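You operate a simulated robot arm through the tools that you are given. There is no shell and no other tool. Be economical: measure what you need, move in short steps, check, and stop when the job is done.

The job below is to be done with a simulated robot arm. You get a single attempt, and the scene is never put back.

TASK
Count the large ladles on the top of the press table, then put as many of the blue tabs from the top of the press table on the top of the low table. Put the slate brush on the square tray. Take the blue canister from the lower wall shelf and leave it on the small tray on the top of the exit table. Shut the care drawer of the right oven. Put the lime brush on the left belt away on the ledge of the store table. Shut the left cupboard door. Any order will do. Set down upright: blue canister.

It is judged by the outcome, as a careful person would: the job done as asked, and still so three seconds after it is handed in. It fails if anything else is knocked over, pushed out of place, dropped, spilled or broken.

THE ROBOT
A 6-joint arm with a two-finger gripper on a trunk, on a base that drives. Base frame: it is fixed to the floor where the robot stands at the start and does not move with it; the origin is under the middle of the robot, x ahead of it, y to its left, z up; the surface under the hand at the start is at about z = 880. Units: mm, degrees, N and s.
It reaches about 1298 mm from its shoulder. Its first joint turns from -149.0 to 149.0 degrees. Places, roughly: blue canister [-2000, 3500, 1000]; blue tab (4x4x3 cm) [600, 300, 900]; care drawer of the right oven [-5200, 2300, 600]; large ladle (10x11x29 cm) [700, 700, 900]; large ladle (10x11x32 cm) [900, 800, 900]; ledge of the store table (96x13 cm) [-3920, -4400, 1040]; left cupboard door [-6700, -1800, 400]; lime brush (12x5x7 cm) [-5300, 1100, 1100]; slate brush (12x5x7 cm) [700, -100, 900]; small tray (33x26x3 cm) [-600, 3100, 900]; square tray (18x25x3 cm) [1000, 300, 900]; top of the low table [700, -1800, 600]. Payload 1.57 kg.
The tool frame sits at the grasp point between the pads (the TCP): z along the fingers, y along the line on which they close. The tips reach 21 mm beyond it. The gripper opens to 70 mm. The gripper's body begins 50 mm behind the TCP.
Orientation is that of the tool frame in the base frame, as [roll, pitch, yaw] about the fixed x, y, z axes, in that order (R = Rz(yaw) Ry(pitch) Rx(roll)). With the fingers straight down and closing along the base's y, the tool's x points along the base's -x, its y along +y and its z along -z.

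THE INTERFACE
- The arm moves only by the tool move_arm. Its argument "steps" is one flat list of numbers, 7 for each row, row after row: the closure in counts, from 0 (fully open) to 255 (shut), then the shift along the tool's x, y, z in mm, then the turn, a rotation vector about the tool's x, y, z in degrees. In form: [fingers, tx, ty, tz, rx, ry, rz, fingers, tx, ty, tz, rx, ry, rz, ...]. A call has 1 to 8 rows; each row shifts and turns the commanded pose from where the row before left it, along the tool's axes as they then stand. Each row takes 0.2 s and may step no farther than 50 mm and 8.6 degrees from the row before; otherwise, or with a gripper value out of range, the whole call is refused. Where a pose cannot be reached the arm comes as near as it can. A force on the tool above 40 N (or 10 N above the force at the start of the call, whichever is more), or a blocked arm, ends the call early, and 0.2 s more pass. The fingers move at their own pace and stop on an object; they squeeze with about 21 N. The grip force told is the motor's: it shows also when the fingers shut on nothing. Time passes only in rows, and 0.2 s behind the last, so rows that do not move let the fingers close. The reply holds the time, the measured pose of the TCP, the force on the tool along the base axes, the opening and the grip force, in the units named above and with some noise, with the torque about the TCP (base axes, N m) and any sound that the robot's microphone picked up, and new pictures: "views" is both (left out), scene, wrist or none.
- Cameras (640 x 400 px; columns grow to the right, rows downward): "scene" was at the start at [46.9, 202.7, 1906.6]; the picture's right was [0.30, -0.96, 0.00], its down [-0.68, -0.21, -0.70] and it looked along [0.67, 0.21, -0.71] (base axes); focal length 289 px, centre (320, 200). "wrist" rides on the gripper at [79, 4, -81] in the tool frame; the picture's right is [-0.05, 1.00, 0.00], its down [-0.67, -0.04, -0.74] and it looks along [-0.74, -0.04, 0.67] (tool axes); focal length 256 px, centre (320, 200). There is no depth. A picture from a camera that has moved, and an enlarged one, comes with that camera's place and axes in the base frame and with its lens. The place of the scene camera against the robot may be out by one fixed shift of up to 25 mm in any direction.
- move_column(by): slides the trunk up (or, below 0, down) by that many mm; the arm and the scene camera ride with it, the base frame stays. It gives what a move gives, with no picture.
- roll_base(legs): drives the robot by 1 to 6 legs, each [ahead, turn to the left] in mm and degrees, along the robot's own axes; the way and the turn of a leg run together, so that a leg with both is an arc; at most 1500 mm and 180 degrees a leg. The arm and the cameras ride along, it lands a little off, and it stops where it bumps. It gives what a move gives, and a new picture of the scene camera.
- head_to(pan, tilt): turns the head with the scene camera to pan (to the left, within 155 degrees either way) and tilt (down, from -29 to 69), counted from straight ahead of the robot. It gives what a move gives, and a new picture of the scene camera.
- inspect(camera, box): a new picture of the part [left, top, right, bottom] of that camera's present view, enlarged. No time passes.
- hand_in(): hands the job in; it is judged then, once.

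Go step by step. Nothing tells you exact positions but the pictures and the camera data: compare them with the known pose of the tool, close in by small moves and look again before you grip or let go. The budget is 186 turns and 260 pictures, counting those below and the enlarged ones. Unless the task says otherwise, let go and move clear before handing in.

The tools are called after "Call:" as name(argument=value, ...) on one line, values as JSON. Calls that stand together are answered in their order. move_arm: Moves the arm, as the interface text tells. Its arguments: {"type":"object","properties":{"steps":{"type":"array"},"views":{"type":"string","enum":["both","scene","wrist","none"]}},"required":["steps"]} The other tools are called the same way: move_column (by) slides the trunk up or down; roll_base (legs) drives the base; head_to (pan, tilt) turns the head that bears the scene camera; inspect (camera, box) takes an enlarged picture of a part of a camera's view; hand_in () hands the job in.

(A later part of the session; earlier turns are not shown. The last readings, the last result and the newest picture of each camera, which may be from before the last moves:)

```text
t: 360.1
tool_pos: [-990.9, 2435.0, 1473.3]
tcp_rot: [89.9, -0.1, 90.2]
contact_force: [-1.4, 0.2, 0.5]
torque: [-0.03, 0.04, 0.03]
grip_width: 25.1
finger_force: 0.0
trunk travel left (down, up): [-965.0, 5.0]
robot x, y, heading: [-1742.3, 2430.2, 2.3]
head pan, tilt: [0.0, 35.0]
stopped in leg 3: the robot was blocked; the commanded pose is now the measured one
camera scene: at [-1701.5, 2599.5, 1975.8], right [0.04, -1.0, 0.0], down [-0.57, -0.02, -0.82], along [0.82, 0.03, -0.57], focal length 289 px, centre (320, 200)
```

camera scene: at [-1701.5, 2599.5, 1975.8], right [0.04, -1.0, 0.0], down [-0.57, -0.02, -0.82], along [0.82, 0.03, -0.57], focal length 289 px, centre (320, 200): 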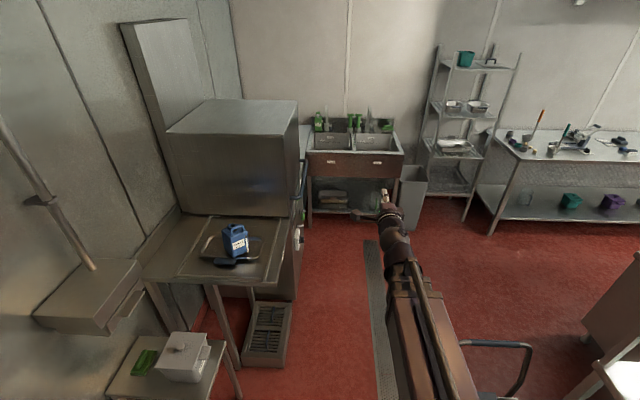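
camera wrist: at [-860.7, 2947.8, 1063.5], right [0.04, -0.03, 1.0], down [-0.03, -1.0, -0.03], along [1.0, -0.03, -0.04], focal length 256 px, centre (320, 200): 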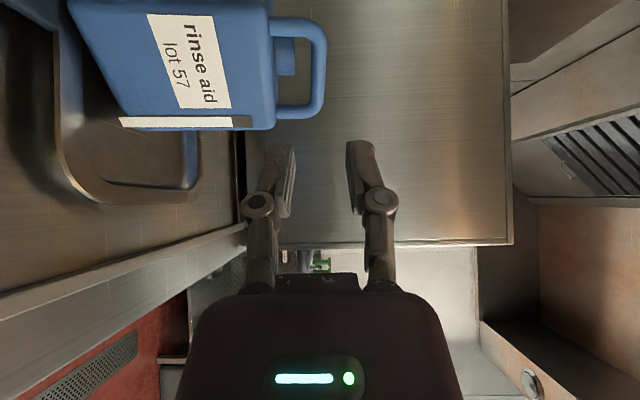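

Call:
head_to(pan=150, tilt=50)

Call:
head_to(pan=-150, tilt=50)

```text
t: 362.5
tool_pos: [-982.8, 2435.2, 1469.1]
tcp_rot: [90.2, -0.2, 90.2]
contact_force: [0.4, 1.4, -0.7]
torque: [-0.01, -0.02, 0.0]
grip_width: 25.1
finger_force: 0.0
trunk travel left (down, up): [-965.0, 5.0]
robot x, y, heading: [-1742.6, 2429.2, 2.0]
head pan, tilt: [150.0, 50.0]
camera scene: at [-1847.4, 2632.4, 1953.8], right [0.47, 0.88, 0.0], down [0.68, -0.36, -0.64], along [-0.57, 0.3, -0.77], focal length 289 px, centre (320, 200)
```

scene: 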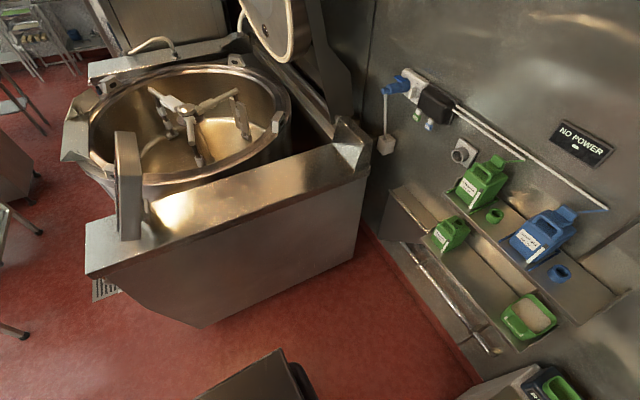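

```text
t: 366.6
tool_pos: [-983.2, 2434.6, 1470.0]
tcp_rot: [90.2, -0.2, 90.2]
contact_force: [0.3, -0.7, -0.2]
torque: [-0.03, -0.03, 0.02]
grip_width: 25.2
finger_force: 0.0
trunk travel left (down, up): [-965.0, 5.0]
robot x, y, heading: [-1741.4, 2431.1, 1.9]
head pan, tilt: [-150.0, 50.0]
camera scene: at [-1844.5, 2555.4, 1953.8], right [-0.53, 0.85, 0.0], down [0.65, 0.41, -0.64], along [-0.54, -0.34, -0.77], focal length 289 px, centre (320, 200)
```

scene: 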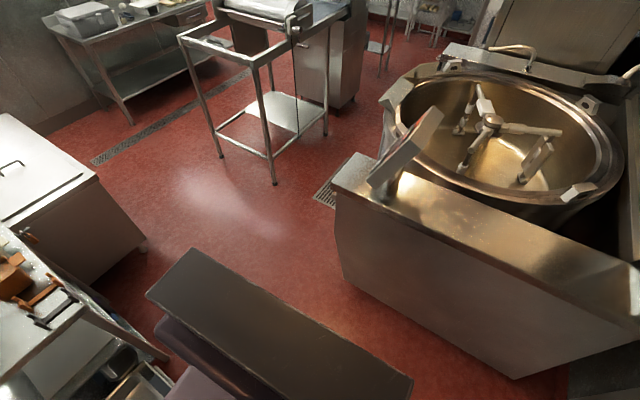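

Nothing at floor level seems to block; the raised head may be meeting the extraction canopy. I lower the trunk and try again.

Call:
move_column(by=-250)

Call:
roll_base(legs=[[-200, 0]])

```text
t: 369.1
tool_pos: [-981.9, 2435.5, 1218.0]
tcp_rot: [90.2, -0.1, 90.2]
contact_force: [0.2, 0.3, 1.0]
torque: [-0.03, -0.03, -0.01]
grip_width: 24.9
finger_force: 0.0
trunk travel left (down, up): [-715.0, 255.0]
robot x, y, heading: [-1741.8, 2422.8, 2.4]
head pan, tilt: [-150.0, 50.0]
```

```text
t: 370.9
tool_pos: [-1182.4, 2427.6, 1220.0]
tcp_rot: [90.2, -0.2, 90.2]
contact_force: [0.0, -1.4, 0.6]
torque: [0.01, 0.0, 0.06]
grip_width: 25.0
finger_force: 0.0
trunk travel left (down, up): [-715.0, 255.0]
robot x, y, heading: [-1943.9, 2421.5, 2.3]
head pan, tilt: [-150.0, 50.0]
camera scene: at [-2045.2, 2547.7, 1703.7], right [-0.53, 0.85, 0.0], down [0.65, 0.41, -0.64], along [-0.54, -0.34, -0.77], focal length 289 px, centre (320, 200)
```

scene: 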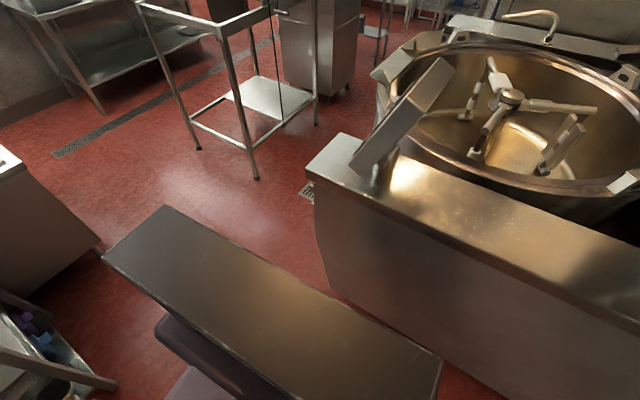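

That was it: the canopy limits the head height. Now I reverse southwest with the arm trailing, then line up heading 0 in the lane between the stand and the kettle.

Call:
roll_base(legs=[[0, 43], [-1060, 0], [0, -45]])

Call:
head_to(pan=152, tilt=25)

Call:
head_to(pan=-152, tilt=25)

```text
t: 372.7
tool_pos: [-1213.3, 2628.7, 1219.1]
tcp_rot: [90.1, -0.2, 105.5]
contact_force: [-0.2, 0.2, 0.1]
torque: [0.02, 0.0, -0.03]
grip_width: 25.1
finger_force: 0.0
trunk travel left (down, up): [-715.0, 255.0]
robot x, y, heading: [-1946.2, 2423.7, 15.1]
head pan, tilt: [-150.0, 50.0]
stopped in leg 1: the robot was blocked; the commanded pose is now the measured one
camera scene: at [-2071.8, 2523.3, 1703.8], right [-0.71, 0.71, 0.0], down [0.54, 0.54, -0.64], along [-0.45, -0.45, -0.77], focal length 289 px, centre (320, 200)
```

scene: 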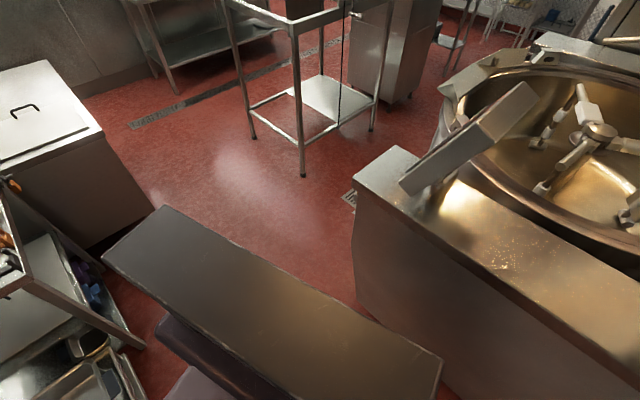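

```text
t: 376.8
tool_pos: [-1213.1, 2628.7, 1218.9]
tcp_rot: [90.2, -0.2, 105.5]
contact_force: [0.7, -0.5, 0.1]
torque: [-0.02, 0.02, 0.01]
grip_width: 25.1
finger_force: 0.0
trunk travel left (down, up): [-715.0, 255.0]
robot x, y, heading: [-1944.3, 2422.5, 14.8]
head pan, tilt: [152.0, 25.0]
camera scene: at [-2107.5, 2598.4, 1741.2], right [0.23, 0.97, 0.0], down [0.41, -0.1, -0.91], along [-0.88, 0.2, -0.42], focal length 289 px, centre (320, 200)
```

scene: 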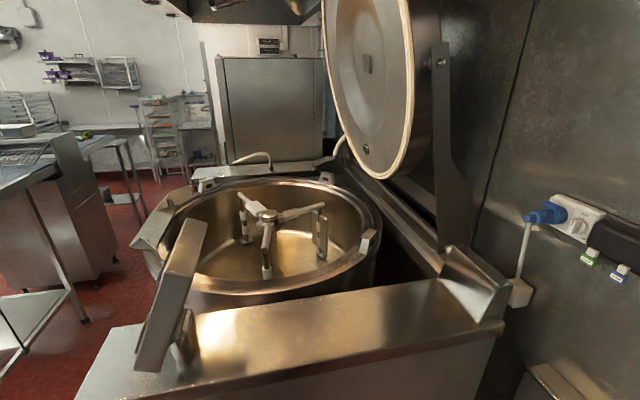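

```text
t: 381.0
tool_pos: [-1213.8, 2628.4, 1219.1]
tcp_rot: [90.3, -0.2, 105.5]
contact_force: [0.4, -1.0, -0.1]
torque: [0.0, -0.02, 0.0]
grip_width: 25.3
finger_force: 0.0
trunk travel left (down, up): [-715.0, 255.0]
robot x, y, heading: [-1943.2, 2426.8, 14.9]
head pan, tilt: [-152.0, 25.0]
camera scene: at [-2085.0, 2514.8, 1741.3], right [-0.68, 0.73, 0.0], down [0.31, 0.29, -0.91], along [-0.66, -0.62, -0.42], focal length 289 px, centre (320, 200)
```

scene: 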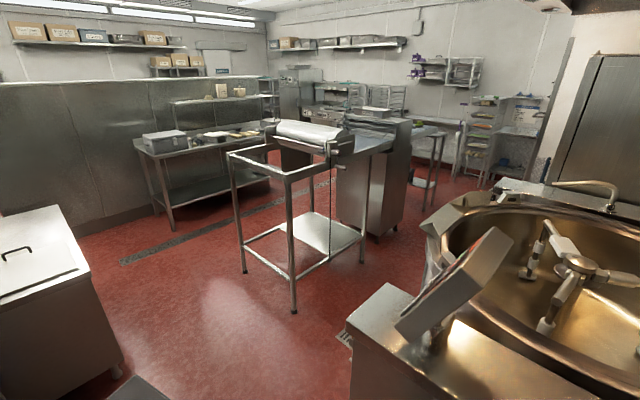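

The rear swings into the trolley. I'll fold the hand back to vertical (shorter radius), then manoeuvre north-west where there's turning room.

Call:
move_arm(steps=[200, 0, 0, 0, 0, 0, -8.4, 200, 0, 0, 0, 0, 0, -8.4, 200, 0, 0, 0, 0, 0, -8.4, 200, 0, 0, 0, 0, 0, -8.4, 200, 0, 0, 0, 0, 0, -8.4, 200, 0, 0, 0, 0, 0, -8.4, 200, 0, 0, 0, 0, 0, -8.4, 200, 0, 0, 0, 0, 0, -8.4], views="none")

Call:
move_arm(steps=[200, 0, 0, 0, 0, 0, -8.4, 200, 0, 0, 0, 0, 0, -8.4, 200, 0, 0, 0, 0, 0, -6, 200, 0, 0, 0, 0, 8.4, 0, 200, 0, 0, 0, 0, 8.4, 0, 200, 0, 0, 0, 0, 8.4, 0, 200, 0, 0, 0, 0, 8.4, 0, 200, 0, 0, 0, 0, 8.4, 0], views="none")

Call:
move_arm(steps=[200, 0, 0, 0, 0, 8.4, 0, 200, 0, 0, 0, 0, 8.4, 0, 200, 0, 0, 0, 0, 8.4, 0, 200, 0, 0, 0, 0, 8.4, 0, 200, 0, 0, 0, 0, 8.4, 0, 200, 0, 0, 0, 0, 6, 0], views="none")

Call:
move_column(by=60)

Call:
move_arm(steps=[200, 45, 0, 0, 0, 0, 0, 200, 45, 0, 0, 0, 0, 0, 200, 45, 0, 0, 0, 0, 0, 200, 45, 0, 0, 0, 0, 0, 200, 45, 0, 0, 0, 0, 0], views="none")

Call:
roll_base(legs=[[300, 0], [0, -30], [-350, 0]])

```text
t: 382.8
tool_pos: [-1213.2, 2628.7, 1218.3]
tcp_rot: [90.6, 67.1, 106.2]
contact_force: [0.7, 0.4, 0.0]
torque: [0.0, 0.01, 0.01]
grip_width: 15.0
finger_force: 0.0
trunk travel left (down, up): [-715.0, 255.0]
robot x, y, heading: [-1945.7, 2421.6, 15.1]
head pan, tilt: [-152.0, 25.0]
```

```text
t: 384.6
tool_pos: [-1214.2, 2628.9, 1094.5]
tcp_rot: [179.6, 47.8, -164.7]
contact_force: [0.2, 0.6, 1.0]
torque: [-0.02, 0.03, -0.02]
grip_width: 15.2
finger_force: 0.1
out of reach, approached as far as the arm can: row 4, 5, 6, 7, 8
trunk travel left (down, up): [-715.0, 255.0]
robot x, y, heading: [-1940.7, 2423.1, 15.1]
head pan, tilt: [-152.0, 25.0]
```

```text
t: 386.0
tool_pos: [-1212.7, 2627.4, 1033.0]
tcp_rot: [179.8, -0.5, -164.5]
contact_force: [-0.5, 0.1, 0.0]
torque: [-0.05, 0.0, 0.0]
grip_width: 15.2
finger_force: 0.0
out of reach, approached as far as the arm can: row 1, 2, 3, 4, 5
trunk travel left (down, up): [-715.0, 255.0]
robot x, y, heading: [-1943.5, 2430.1, 15.0]
head pan, tilt: [-152.0, 25.0]
```

```text
t: 387.0
tool_pos: [-1213.6, 2628.8, 1093.9]
tcp_rot: [179.8, -0.2, -164.5]
contact_force: [-0.3, 1.1, 0.3]
torque: [0.02, -0.01, 0.01]
grip_width: 15.5
finger_force: 0.2
trunk travel left (down, up): [-775.0, 195.0]
robot x, y, heading: [-1942.3, 2422.5, 14.9]
head pan, tilt: [-152.0, 25.0]
```

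```text
t: 388.2
tool_pos: [-1428.3, 2567.3, 1094.1]
tcp_rot: [179.8, -0.2, -164.5]
contact_force: [1.3, 0.1, -0.3]
torque: [0.05, 0.01, 0.02]
grip_width: 14.9
finger_force: 0.0
out of reach, approached as far as the arm can: row 5
trunk travel left (down, up): [-775.0, 195.0]
robot x, y, heading: [-1944.8, 2421.4, 15.1]
head pan, tilt: [-152.0, 25.0]
```

```text
t: 394.9
tool_pos: [-1474.2, 2452.8, 1094.2]
tcp_rot: [179.9, -0.2, 164.5]
contact_force: [0.4, 0.2, 0.5]
torque: [-0.05, 0.0, 0.04]
grip_width: 15.5
finger_force: 0.0
trunk travel left (down, up): [-775.0, 195.0]
robot x, y, heading: [-1988.5, 2592.1, -15.9]
head pan, tilt: [-152.0, 25.0]
camera scene: at [-2064.8, 2751.1, 1801.1], right [-0.21, 0.98, 0.0], down [0.41, 0.09, -0.91], along [-0.89, -0.19, -0.42], focal length 289 px, centre (320, 200)
```

scene: 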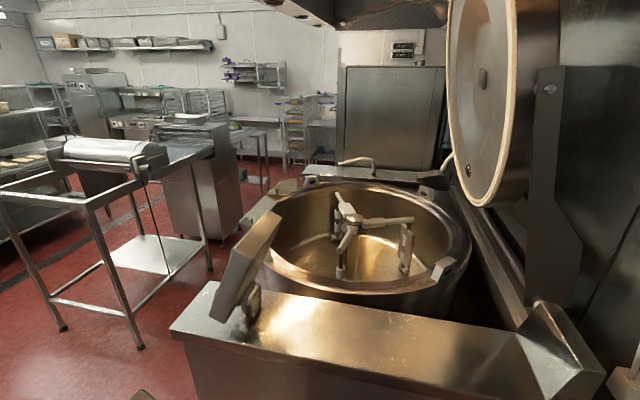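

Good position. Turn right to face south-southwest and drive out.

Call:
roll_base(legs=[[0, -97], [620, 0]])

Call:
head_to(pan=50, tilt=35)

Call:
head_to(pan=-50, tilt=35)

```text
t: 405.3
tool_pos: [-2475.5, 1557.8, 1093.1]
tcp_rot: [179.8, -0.3, 66.8]
contact_force: [-0.2, 0.0, 0.0]
torque: [0.01, 0.0, 0.0]
grip_width: 14.9
finger_force: 0.1
trunk travel left (down, up): [-775.0, 195.0]
robot x, y, heading: [-2262.1, 2050.3, -113.9]
head pan, tilt: [-152.0, 25.0]
camera scene: at [-2082.1, 2116.5, 1801.3], right [1.0, 0.07, 0.0], down [0.03, -0.42, -0.91], along [-0.07, 0.9, -0.42], focal length 289 px, centre (320, 200)
```

scene: 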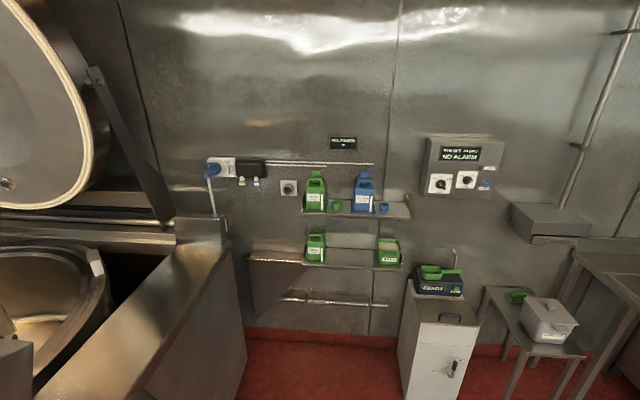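

```text
t: 408.2
tool_pos: [-2476.2, 1556.8, 1093.4]
tcp_rot: [179.8, -0.3, 66.8]
contact_force: [0.6, -0.3, 1.3]
torque: [-0.02, 0.01, 0.0]
grip_width: 15.0
finger_force: 0.0
trunk travel left (down, up): [-775.0, 195.0]
robot x, y, heading: [-2266.5, 2051.2, -114.0]
head pan, tilt: [50.0, 35.0]
camera scene: at [-2036.7, 1944.9, 1785.5], right [-0.9, -0.44, 0.0], down [-0.25, 0.51, -0.82], along [0.36, -0.74, -0.57], focal length 289 px, centre (320, 200)
```

scene: 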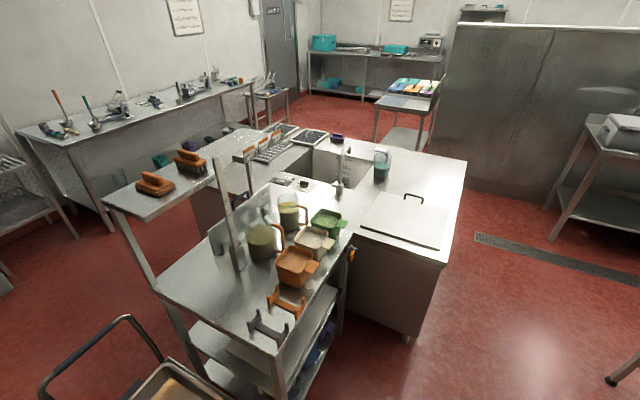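

```text
t: 410.0
tool_pos: [-2476.9, 1557.5, 1093.0]
tcp_rot: [179.8, -0.2, 66.7]
contact_force: [0.1, 0.4, -0.8]
torque: [0.01, -0.01, 0.0]
grip_width: 15.1
finger_force: 0.1
trunk travel left (down, up): [-775.0, 195.0]
robot x, y, heading: [-2265.6, 2049.7, -113.9]
head pan, tilt: [-50.0, 35.0]
camera scene: at [-2160.1, 1999.4, 1785.5], right [-0.28, 0.96, 0.0], down [0.55, 0.16, -0.82], along [-0.79, -0.23, -0.57], focal length 289 px, centre (320, 200)
```

scene: 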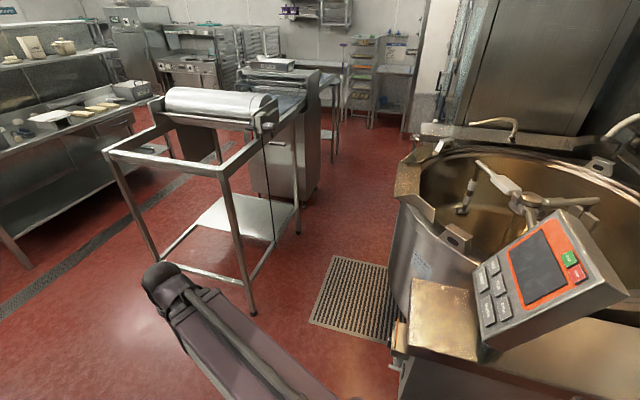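

The cart sits in place and the lane between the stand (y≤1220) and the kettle (y≥2165) is clear. I arc right into it.

Call:
roll_base(legs=[[140, 0], [750, -72]])

Call:
head_to(pan=-10, tilt=25)

```text
t: 416.1
tool_pos: [-3457.7, 1628.4, 1093.6]
tcp_rot: [179.8, -0.3, -5.8]
contact_force: [-0.8, 0.5, 0.2]
torque: [0.01, 0.01, 0.03]
grip_width: 14.9
finger_force: 0.0
trunk travel left (down, up): [-775.0, 195.0]
robot x, y, heading: [-2925.0, 1576.9, 173.6]
head pan, tilt: [-50.0, 35.0]
cut short: leg 2
camera scene: at [-2931.7, 1475.2, 1785.5], right [0.83, 0.56, 0.0], down [0.32, -0.48, -0.82], along [-0.46, 0.68, -0.57], focal length 289 px, centre (320, 200)
```

scene: 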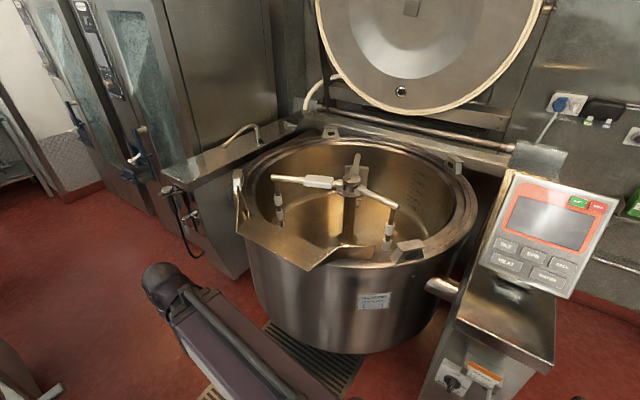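

```text
t: 417.2
tool_pos: [-3457.9, 1626.9, 1093.0]
tcp_rot: [179.8, -0.3, -5.8]
contact_force: [0.7, 0.0, 0.0]
torque: [-0.04, 0.0, 0.0]
grip_width: 14.9
finger_force: 0.1
trunk travel left (down, up): [-775.0, 195.0]
robot x, y, heading: [-2923.8, 1571.3, 173.6]
head pan, tilt: [-10.0, 25.0]
camera scene: at [-2971.5, 1427.9, 1801.2], right [0.28, 0.96, 0.0], down [0.41, -0.12, -0.91], along [-0.87, 0.25, -0.42], focal length 289 px, centre (320, 200)
```

scene: 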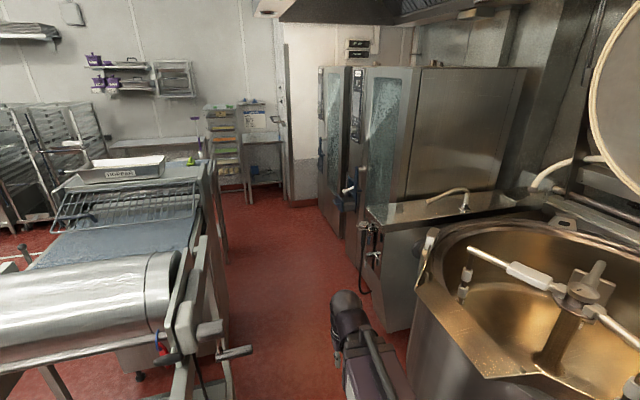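

Call:
inspect(camera="scene", box=[300, 50, 480, 260])

Call:
inspect(camera="scene", box=[130, 90, 290, 220])

```text
1.90 times, centred on (390, 155) of scene
camera zoom: at [-2971.5, 1427.9, 1801.2], right [0.28, 0.96, 0.0], down [0.41, -0.12, -0.91], along [-0.87, 0.25, -0.42], focal length 551 px, centre (187, 286)
```

zoom: 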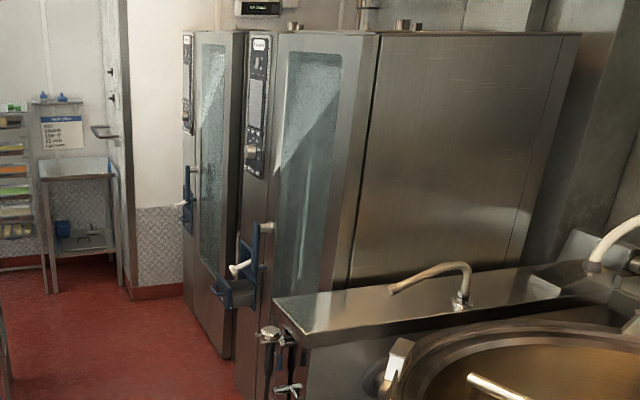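

```text
3.08 times, centred on (210, 155) of scene
camera zoom: at [-2971.5, 1427.9, 1801.2], right [0.28, 0.96, 0.0], down [0.41, -0.12, -0.91], along [-0.87, 0.25, -0.42], focal length 890 px, centre (658, 338)
```

zoom: 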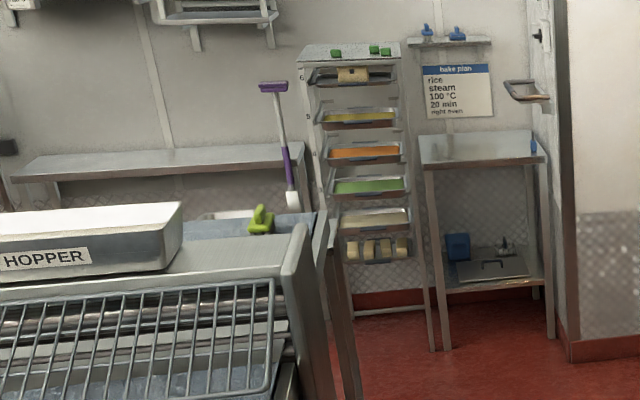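

The right oven's care drawer is the blue-handled box sticking out near (-5180,2300,685); the lime brush is on the belt's far end. I drive on along the lane.

Call:
roll_base(legs=[[1480, 0], [0, 6], [700, 0]])

Call:
head_to(pan=-75, tilt=40)

Call:
head_to(pan=60, tilt=35)

```text
t: 431.0
tool_pos: [-5621.5, 1767.9, 1093.6]
tcp_rot: [179.9, -0.2, -0.6]
contact_force: [-0.4, 0.4, -0.2]
torque: [-0.01, -0.02, 0.01]
grip_width: 15.3
finger_force: 0.0
trunk travel left (down, up): [-775.0, 195.0]
robot x, y, heading: [-5083.4, 1761.3, 179.2]
head pan, tilt: [-10.0, 25.0]
camera scene: at [-5120.7, 1612.3, 1801.2], right [0.19, 0.98, 0.0], down [0.41, -0.08, -0.91], along [-0.89, 0.17, -0.42], focal length 289 px, centre (320, 200)
```

scene: 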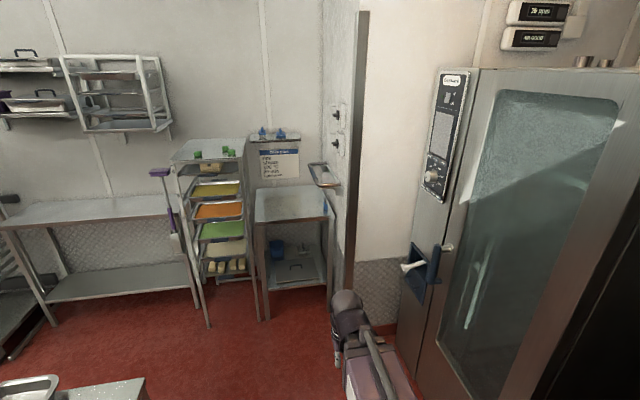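

```text
t: 432.4
tool_pos: [-5622.8, 1768.9, 1094.2]
tcp_rot: [179.8, -0.3, -0.6]
contact_force: [-0.2, 1.0, 0.3]
torque: [-0.01, -0.04, 0.0]
grip_width: 15.2
finger_force: 0.2
trunk travel left (down, up): [-775.0, 195.0]
robot x, y, heading: [-5087.9, 1768.0, 179.0]
head pan, tilt: [-75.0, 40.0]
camera scene: at [-5050.3, 1677.1, 1778.0], right [0.97, 0.24, 0.0], down [0.15, -0.62, -0.77], along [-0.18, 0.74, -0.64], focal length 289 px, centre (320, 200)
```

scene: 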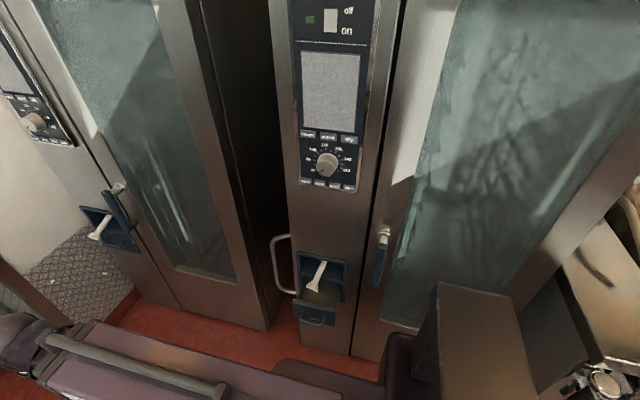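

```text
t: 434.6
tool_pos: [-5624.0, 1768.8, 1093.7]
tcp_rot: [179.8, -0.3, -0.6]
contact_force: [-0.1, 0.6, -0.2]
torque: [-0.02, -0.02, -0.02]
grip_width: 14.9
finger_force: 0.1
trunk travel left (down, up): [-775.0, 195.0]
robot x, y, heading: [-5086.3, 1763.2, 178.8]
head pan, tilt: [60.0, 35.0]
camera scene: at [-5075.3, 1519.2, 1785.5], right [-0.86, 0.52, 0.0], down [0.3, 0.49, -0.82], along [-0.42, -0.7, -0.57], focal length 289 px, centre (320, 200)
```

scene: 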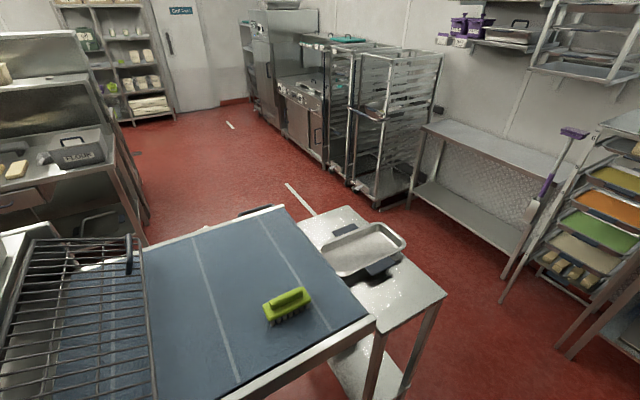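

Both targets are in view. I enlarge the drawer and the brush.

Call:
inspect(camera="scene", box=[230, 250, 360, 350])

Call:
head_to(pan=-75, tilt=40)

Call:
inspect(camera="scene", box=[260, 220, 400, 350])

```text
4.00 times, centred on (295, 300) of scene
camera zoom: at [-5075.3, 1519.2, 1785.5], right [-0.86, 0.52, 0.0], down [0.3, 0.49, -0.82], along [-0.42, -0.7, -0.57], focal length 1158 px, centre (420, -200)
```

zoom: 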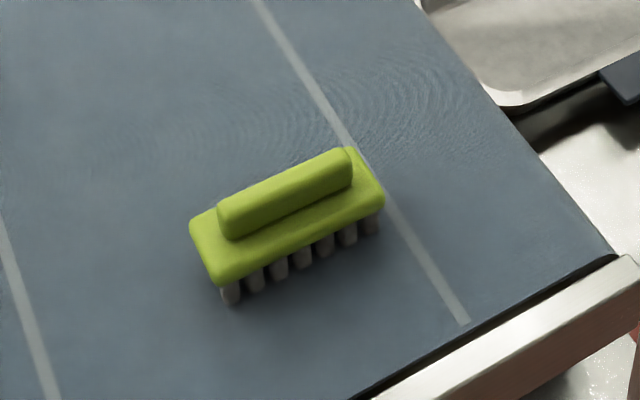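

```text
t: 436.7
tool_pos: [-5622.7, 1767.6, 1094.4]
tcp_rot: [179.8, -0.2, -0.6]
contact_force: [-0.3, -1.1, 0.4]
torque: [-0.01, -0.02, -0.01]
grip_width: 15.1
finger_force: 0.1
trunk travel left (down, up): [-775.0, 195.0]
robot x, y, heading: [-5085.7, 1763.6, 179.1]
head pan, tilt: [-75.0, 40.0]
camera scene: at [-5050.3, 1677.1, 1777.9], right [0.97, 0.24, 0.0], down [0.15, -0.62, -0.77], along [-0.18, 0.74, -0.64], focal length 289 px, centre (320, 200)
```

scene: 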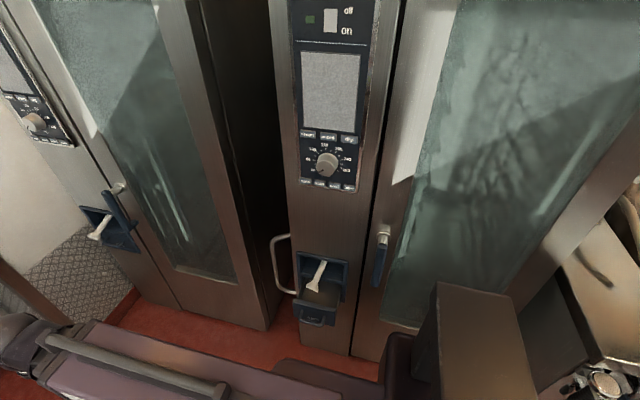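

```text
3.08 times, centred on (330, 285) of scene
camera zoom: at [-5050.3, 1677.1, 1777.9], right [0.97, 0.24, 0.0], down [0.15, -0.62, -0.77], along [-0.18, 0.74, -0.64], focal length 890 px, centre (289, -62)
```

zoom: 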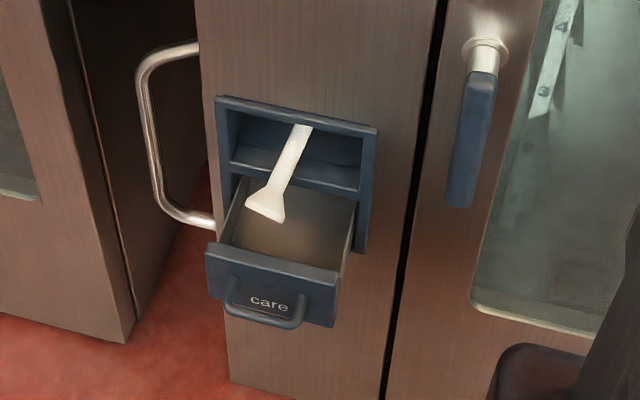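

The drawer front stands out at about (-5215,2270), under a hanging white lever, so I'll push it with a horizontal closed hand pointing +y. I reverse ~430 mm for arm room, then yaw and pitch the hand.

Call:
roll_base(legs=[[-440, 0]])

Call:
move_arm(steps=[255, 0, 0, 0, 0, 0, 8.4, 255, 0, 0, 0, 0, 0, 8.4, 255, 0, 0, 0, 0, 0, 8.4, 255, 0, 0, 0, 0, 0, 8.4, 255, 0, 0, 0, 0, 0, 8.4, 255, 0, 0, 0, 0, 0, 8.4, 255, 0, 0, 0, 0, 0, 8.4, 255, 0, 0, 0, 0, 0, 8.4], views="none")

Call:
move_arm(steps=[255, 0, 0, 0, 0, 0, 8.4, 255, 0, 0, 0, 0, 0, 8.4, 255, 0, 0, 0, 0, 0, 5.4, 255, 0, 0, 0, 0, -8.4, 0, 255, 0, 0, 0, 0, -8.4, 0, 255, 0, 0, 0, 0, -8.4, 0, 255, 0, 0, 0, 0, -8.4, 0, 255, 0, 0, 0, 0, -8.4, 0], views="none")

Call:
move_arm(steps=[255, 0, 0, 0, 0, -8.4, 0, 255, 0, 0, 0, 0, -8.4, 0, 255, 0, 0, 0, 0, -8.4, 0, 255, 0, 0, 0, 0, -8.4, 0, 255, 0, 0, 0, 0, -8.4, 0, 255, 0, 0, 0, 0, -6, 0], views="both")

```text
t: 439.9
tool_pos: [-5179.5, 1760.0, 1093.6]
tcp_rot: [179.8, -0.3, -0.7]
contact_force: [0.0, 0.1, 0.5]
torque: [0.0, 0.01, -0.03]
grip_width: 15.0
finger_force: 0.1
trunk travel left (down, up): [-775.0, 195.0]
robot x, y, heading: [-4640.3, 1757.7, 178.7]
head pan, tilt: [-75.0, 40.0]
camera scene: at [-4607.3, 1668.6, 1777.9], right [0.97, 0.24, 0.0], down [0.15, -0.62, -0.77], along [-0.18, 0.74, -0.64], focal length 289 px, centre (320, 200)
```

scene: 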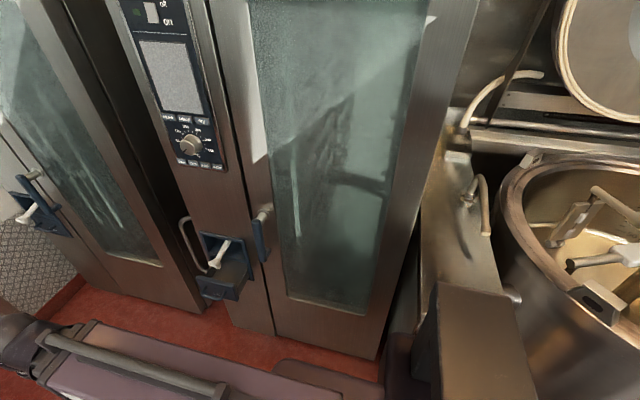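

```text
t: 441.7
tool_pos: [-5180.6, 1761.1, 1094.2]
tcp_rot: [-179.8, -0.3, -68.1]
contact_force: [-0.2, -0.8, 0.0]
torque: [0.02, 0.03, 0.01]
grip_width: 0.0
finger_force: 21.2
trunk travel left (down, up): [-775.0, 195.0]
robot x, y, heading: [-4639.4, 1756.6, 178.9]
head pan, tilt: [-75.0, 40.0]
```

```text
t: 443.5
tool_pos: [-5181.4, 1761.7, 1141.7]
tcp_rot: [-179.7, 41.8, -89.9]
contact_force: [0.0, 0.8, 0.2]
torque: [-0.01, 0.0, 0.0]
grip_width: 0.0
finger_force: 20.9
out of reach, approached as far as the arm can: row 5, 6, 7, 8
trunk travel left (down, up): [-775.0, 195.0]
robot x, y, heading: [-4644.7, 1755.9, 178.7]
head pan, tilt: [-75.0, 40.0]
```

```text
t: 444.9
tool_pos: [-5181.6, 1761.0, 1278.8]
tcp_rot: [-122.3, 89.7, -32.6]
contact_force: [0.0, -1.0, -0.2]
torque: [0.0, -0.01, -0.03]
grip_width: 0.0
finger_force: 20.7
out of reach, approached as far as the arm can: row 1, 2, 3, 4, 5, 6
trunk travel left (down, up): [-775.0, 195.0]
robot x, y, heading: [-4640.7, 1755.2, 178.7]
head pan, tilt: [-75.0, 40.0]
camera scene: at [-4608.0, 1668.6, 1777.9], right [0.97, 0.24, 0.0], down [0.15, -0.62, -0.77], along [-0.18, 0.74, -0.64], focal length 289 px, centre (320, 200)
camera wrist: at [-5184.4, 1679.5, 1199.7], right [-1.0, 0.0, 0.05], down [0.03, -0.74, 0.67], along [0.04, 0.67, 0.74], focal length 256 px, centre (320, 200)
```

scene: 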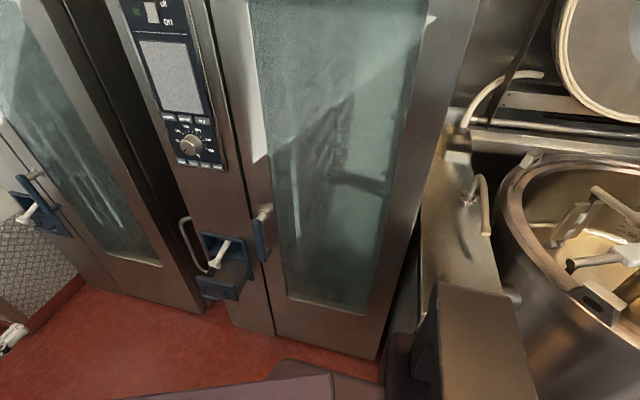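
wrist: 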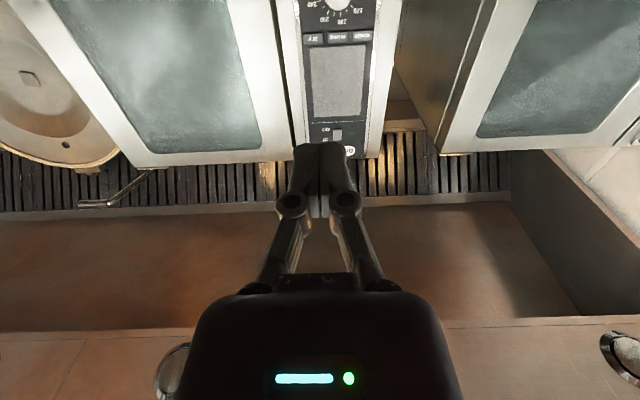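

Two views fix the drawer front at about (-5210,2260), panel z≈525–685. I lower to z≈662, advance to 60 mm short of it, and look.

Call:
move_column(by=-400)

Call:
move_column(by=-215)

Call:
move_arm(steps=[255, 0, 4, 46, 0, 0, 0, 255, 0, 4, 46, 0, 0, 0, 255, 0, 4, 46, 0, 0, 0, 255, 0, 4, 46, 0, 0, 0, 255, 0, 4, 46, 0, 0, 0, 255, 0, 4, 46, 0, 0, 0, 255, 0, 4, 46, 0, 0, 0], views="both")

Call:
inspect(camera="scene", box=[140, 120, 300, 250])

```text
t: 448.7
tool_pos: [-5181.8, 1761.3, 878.3]
tcp_rot: [-138.6, 89.6, -48.7]
contact_force: [-1.0, -0.2, -0.3]
torque: [0.0, -0.03, -0.01]
grip_width: 0.3
finger_force: 21.3
trunk travel left (down, up): [-375.0, 595.0]
robot x, y, heading: [-4645.9, 1754.3, 178.6]
head pan, tilt: [-75.0, 40.0]
```

```text
t: 451.0
tool_pos: [-5181.1, 1761.5, 663.8]
tcp_rot: [-138.4, 89.6, -48.6]
contact_force: [-0.2, 0.5, -0.6]
torque: [0.01, -0.03, -0.01]
grip_width: 0.0
finger_force: 21.0
trunk travel left (down, up): [-160.0, 810.0]
robot x, y, heading: [-4644.7, 1756.2, 178.7]
head pan, tilt: [-75.0, 40.0]
```

```text
t: 452.6
tool_pos: [-5208.2, 2083.3, 663.4]
tcp_rot: [-141.5, 89.5, -51.6]
contact_force: [-0.8, -0.6, -0.3]
torque: [-0.02, 0.02, -0.03]
grip_width: 0.2
finger_force: 20.9
trunk travel left (down, up): [-160.0, 810.0]
robot x, y, heading: [-4644.0, 1758.2, 178.6]
head pan, tilt: [-75.0, 40.0]
camera scene: at [-4608.1, 1668.4, 1162.9], right [0.97, 0.24, 0.0], down [0.15, -0.62, -0.77], along [-0.18, 0.74, -0.64], focal length 289 px, centre (320, 200)
camera wrist: at [-5212.4, 2001.4, 584.4], right [-1.0, 0.0, 0.05], down [0.03, -0.74, 0.67], along [0.04, 0.67, 0.74], focal length 256 px, centre (320, 200)
```

scene: 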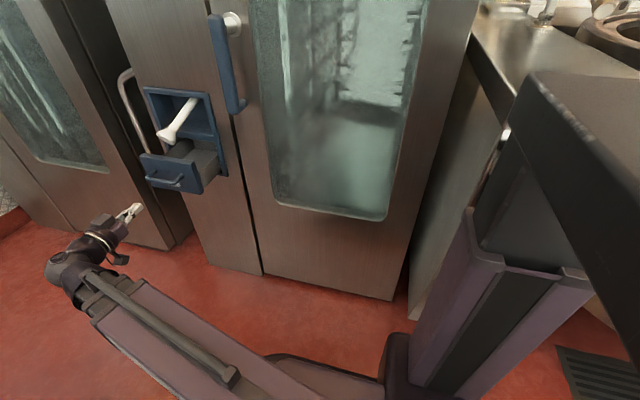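
wrist: 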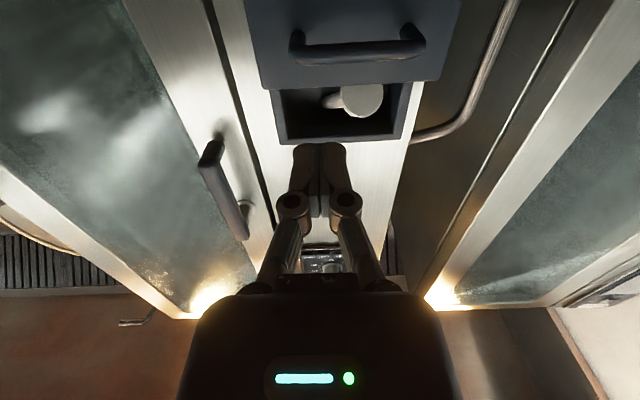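

```text
3.08 times, centred on (220, 185) of scene
camera zoom: at [-4608.1, 1668.4, 1162.9], right [0.97, 0.24, 0.0], down [0.15, -0.62, -0.77], along [-0.18, 0.74, -0.64], focal length 890 px, centre (628, 246)
```

zoom: 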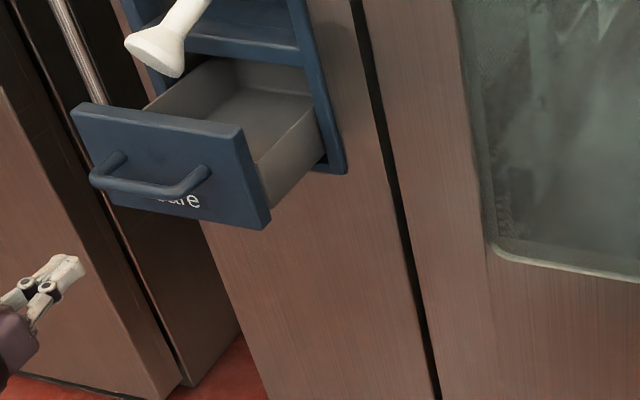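

The panel centre is x≈-5236, z≈610–694, with the handle mid-height and the lever above. I push below the handle at z≈630, approaching gently.

Call:
move_column(by=-33)

Call:
move_arm(steps=[255, 0, 14, 35, 0, 0, 0, 255, 0, 14, 35, 0, 0, 0, 255, 0, 0, 35, 0, 0, 0, 255, 0, 0, 35, 0, 0, 0], views="both")

Call:
inspect(camera="scene", box=[120, 120, 280, 250])

```text
t: 453.4
tool_pos: [-5209.5, 2082.9, 630.7]
tcp_rot: [-143.0, 89.6, -53.1]
contact_force: [0.0, 0.6, 0.0]
torque: [-0.03, 0.0, 0.02]
grip_width: 0.1
finger_force: 21.0
trunk travel left (down, up): [-127.0, 843.0]
robot x, y, heading: [-4642.2, 1757.5, 179.0]
head pan, tilt: [-75.0, 40.0]
```

```text
t: 454.4
tool_pos: [-5235.4, 2223.7, 631.7]
tcp_rot: [-146.1, 89.5, -56.3]
contact_force: [-0.2, 0.1, -0.1]
torque: [0.0, 0.03, 0.01]
grip_width: 0.0
finger_force: 20.9
trunk travel left (down, up): [-127.0, 843.0]
robot x, y, heading: [-4645.9, 1753.8, 178.9]
head pan, tilt: [-75.0, 40.0]
camera scene: at [-4608.1, 1668.5, 1129.9], right [0.97, 0.24, 0.0], down [0.15, -0.62, -0.77], along [-0.18, 0.74, -0.64], focal length 289 px, centre (320, 200)
camera wrist: at [-5239.6, 2141.3, 551.2], right [-1.0, 0.0, 0.05], down [0.03, -0.74, 0.67], along [0.04, 0.67, 0.74], focal length 256 px, centre (320, 200)
```

scene: 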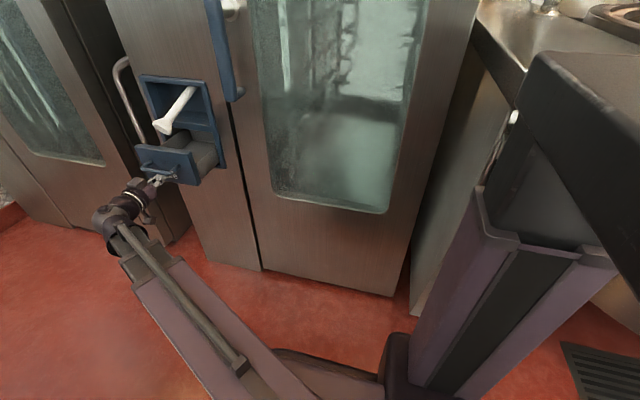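
wrist: 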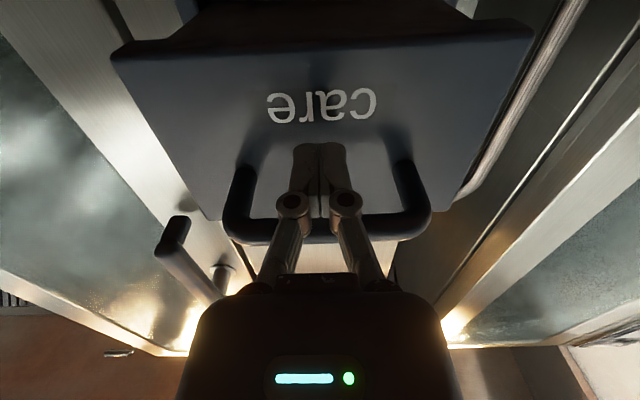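

```text
3.08 times, centred on (200, 185) of scene
camera zoom: at [-4608.1, 1668.5, 1129.9], right [0.97, 0.24, 0.0], down [0.15, -0.62, -0.77], along [-0.18, 0.74, -0.64], focal length 890 px, centre (689, 246)
```

zoom: 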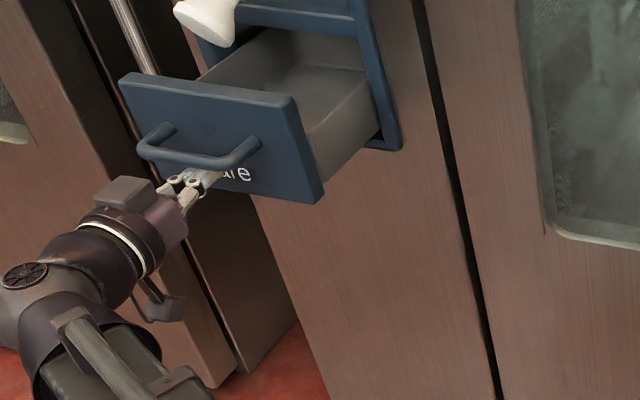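

Centred just below the handle. I push forward.

Call:
move_arm(steps=[255, 0, 0, 15, 0, 0, 0, 255, 0, 0, 20, 0, 0, 0, 255, 0, 0, 20, 0, 0, 0, 255, 0, 0, 20, 0, 0, 0, 255, 0, 0, 20, 0, 0, 0], views="both")

Call:
inspect(camera="scene", box=[120, 100, 280, 230])

```text
t: 455.6
tool_pos: [-5237.7, 2318.2, 630.6]
tcp_rot: [-143.0, 89.5, -53.1]
contact_force: [-0.7, -0.3, -0.1]
torque: [0.0, -0.03, -0.04]
grip_width: 0.0
finger_force: 28.1
trunk travel left (down, up): [-127.0, 843.0]
robot x, y, heading: [-4646.4, 1758.3, 178.6]
head pan, tilt: [-75.0, 40.0]
camera scene: at [-4608.1, 1668.6, 1129.9], right [0.97, 0.24, 0.0], down [0.15, -0.62, -0.77], along [-0.18, 0.74, -0.64], focal length 289 px, centre (320, 200)
camera wrist: at [-5240.3, 2236.3, 551.3], right [-1.0, 0.0, 0.05], down [0.03, -0.74, 0.67], along [0.04, 0.67, 0.74], focal length 256 px, centre (320, 200)
```

scene: 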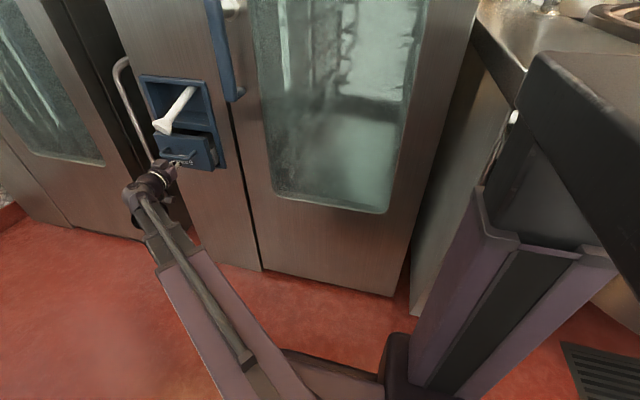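
wrist: 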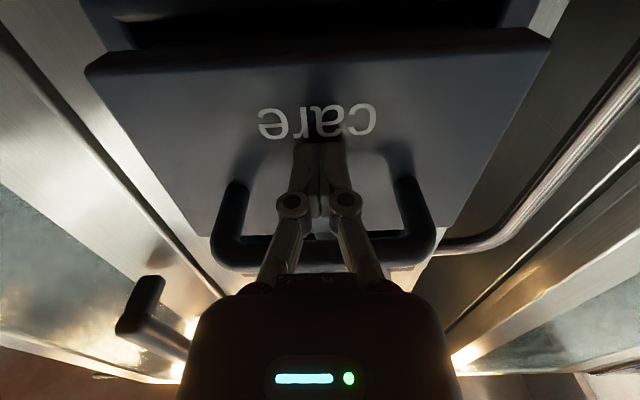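

```text
3.08 times, centred on (200, 165) of scene
camera zoom: at [-4608.1, 1668.6, 1129.9], right [0.97, 0.24, 0.0], down [0.15, -0.62, -0.77], along [-0.18, 0.74, -0.64], focal length 890 px, centre (689, 308)
```

zoom: 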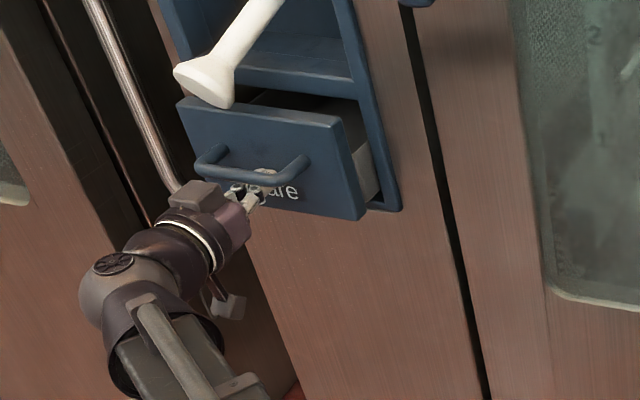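

Drawer moving in smoothly, about 30–40 mm left. I keep pushing.

Call:
move_arm(steps=[255, 0, 0, 12, 0, 0, 0, 255, 0, 0, 12, 0, 0, 0, 255, 0, 0, 12, 0, 0, 0, 255, 0, 0, 12, 0, 0, 0, 255, 0, 0, 12, 0, 0, 0], views="wrist")

Call:
inspect(camera="scene", box=[120, 100, 280, 230])

```text
t: 456.8
tool_pos: [-5235.4, 2366.7, 630.8]
tcp_rot: [-160.8, 89.3, -70.7]
contact_force: [-0.4, -10.4, 1.9]
torque: [0.1, -0.01, -0.06]
grip_width: 0.0
finger_force: 28.6
trunk travel left (down, up): [-127.0, 843.0]
robot x, y, heading: [-4644.7, 1751.1, 178.9]
head pan, tilt: [-75.0, 40.0]
stopped in row 5: the force on the tool passed its limit at 58 N (the readings are from after the stop); the commanded pose is now the measured one
camera wrist: at [-5239.8, 2284.7, 551.3], right [-1.0, 0.0, 0.05], down [0.03, -0.74, 0.67], along [0.04, 0.68, 0.74], focal length 256 px, centre (320, 200)
```

wrist: 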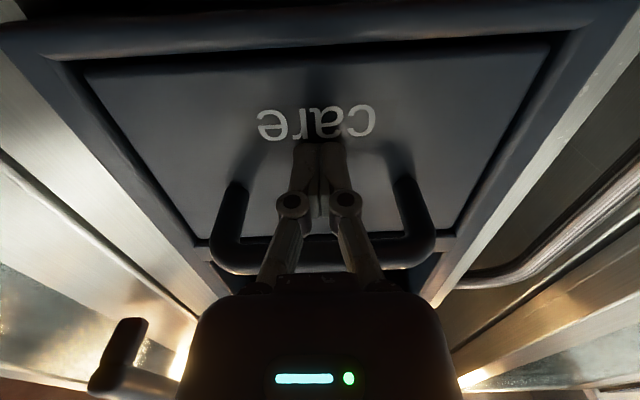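

```text
3.08 times, centred on (200, 165) of scene
camera zoom: at [-4608.1, 1668.0, 1130.0], right [0.97, 0.24, 0.0], down [0.15, -0.62, -0.77], along [-0.18, 0.74, -0.64], focal length 890 px, centre (689, 308)
```

zoom: 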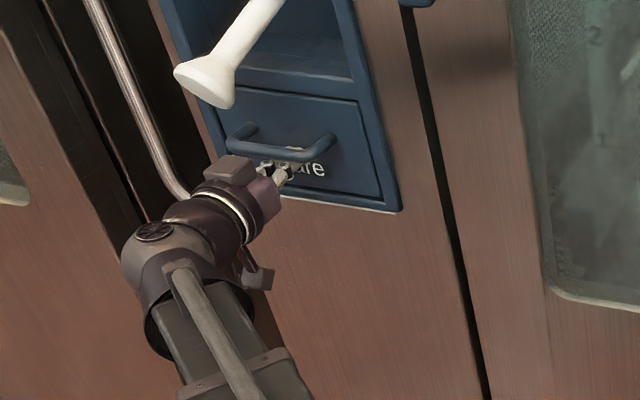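

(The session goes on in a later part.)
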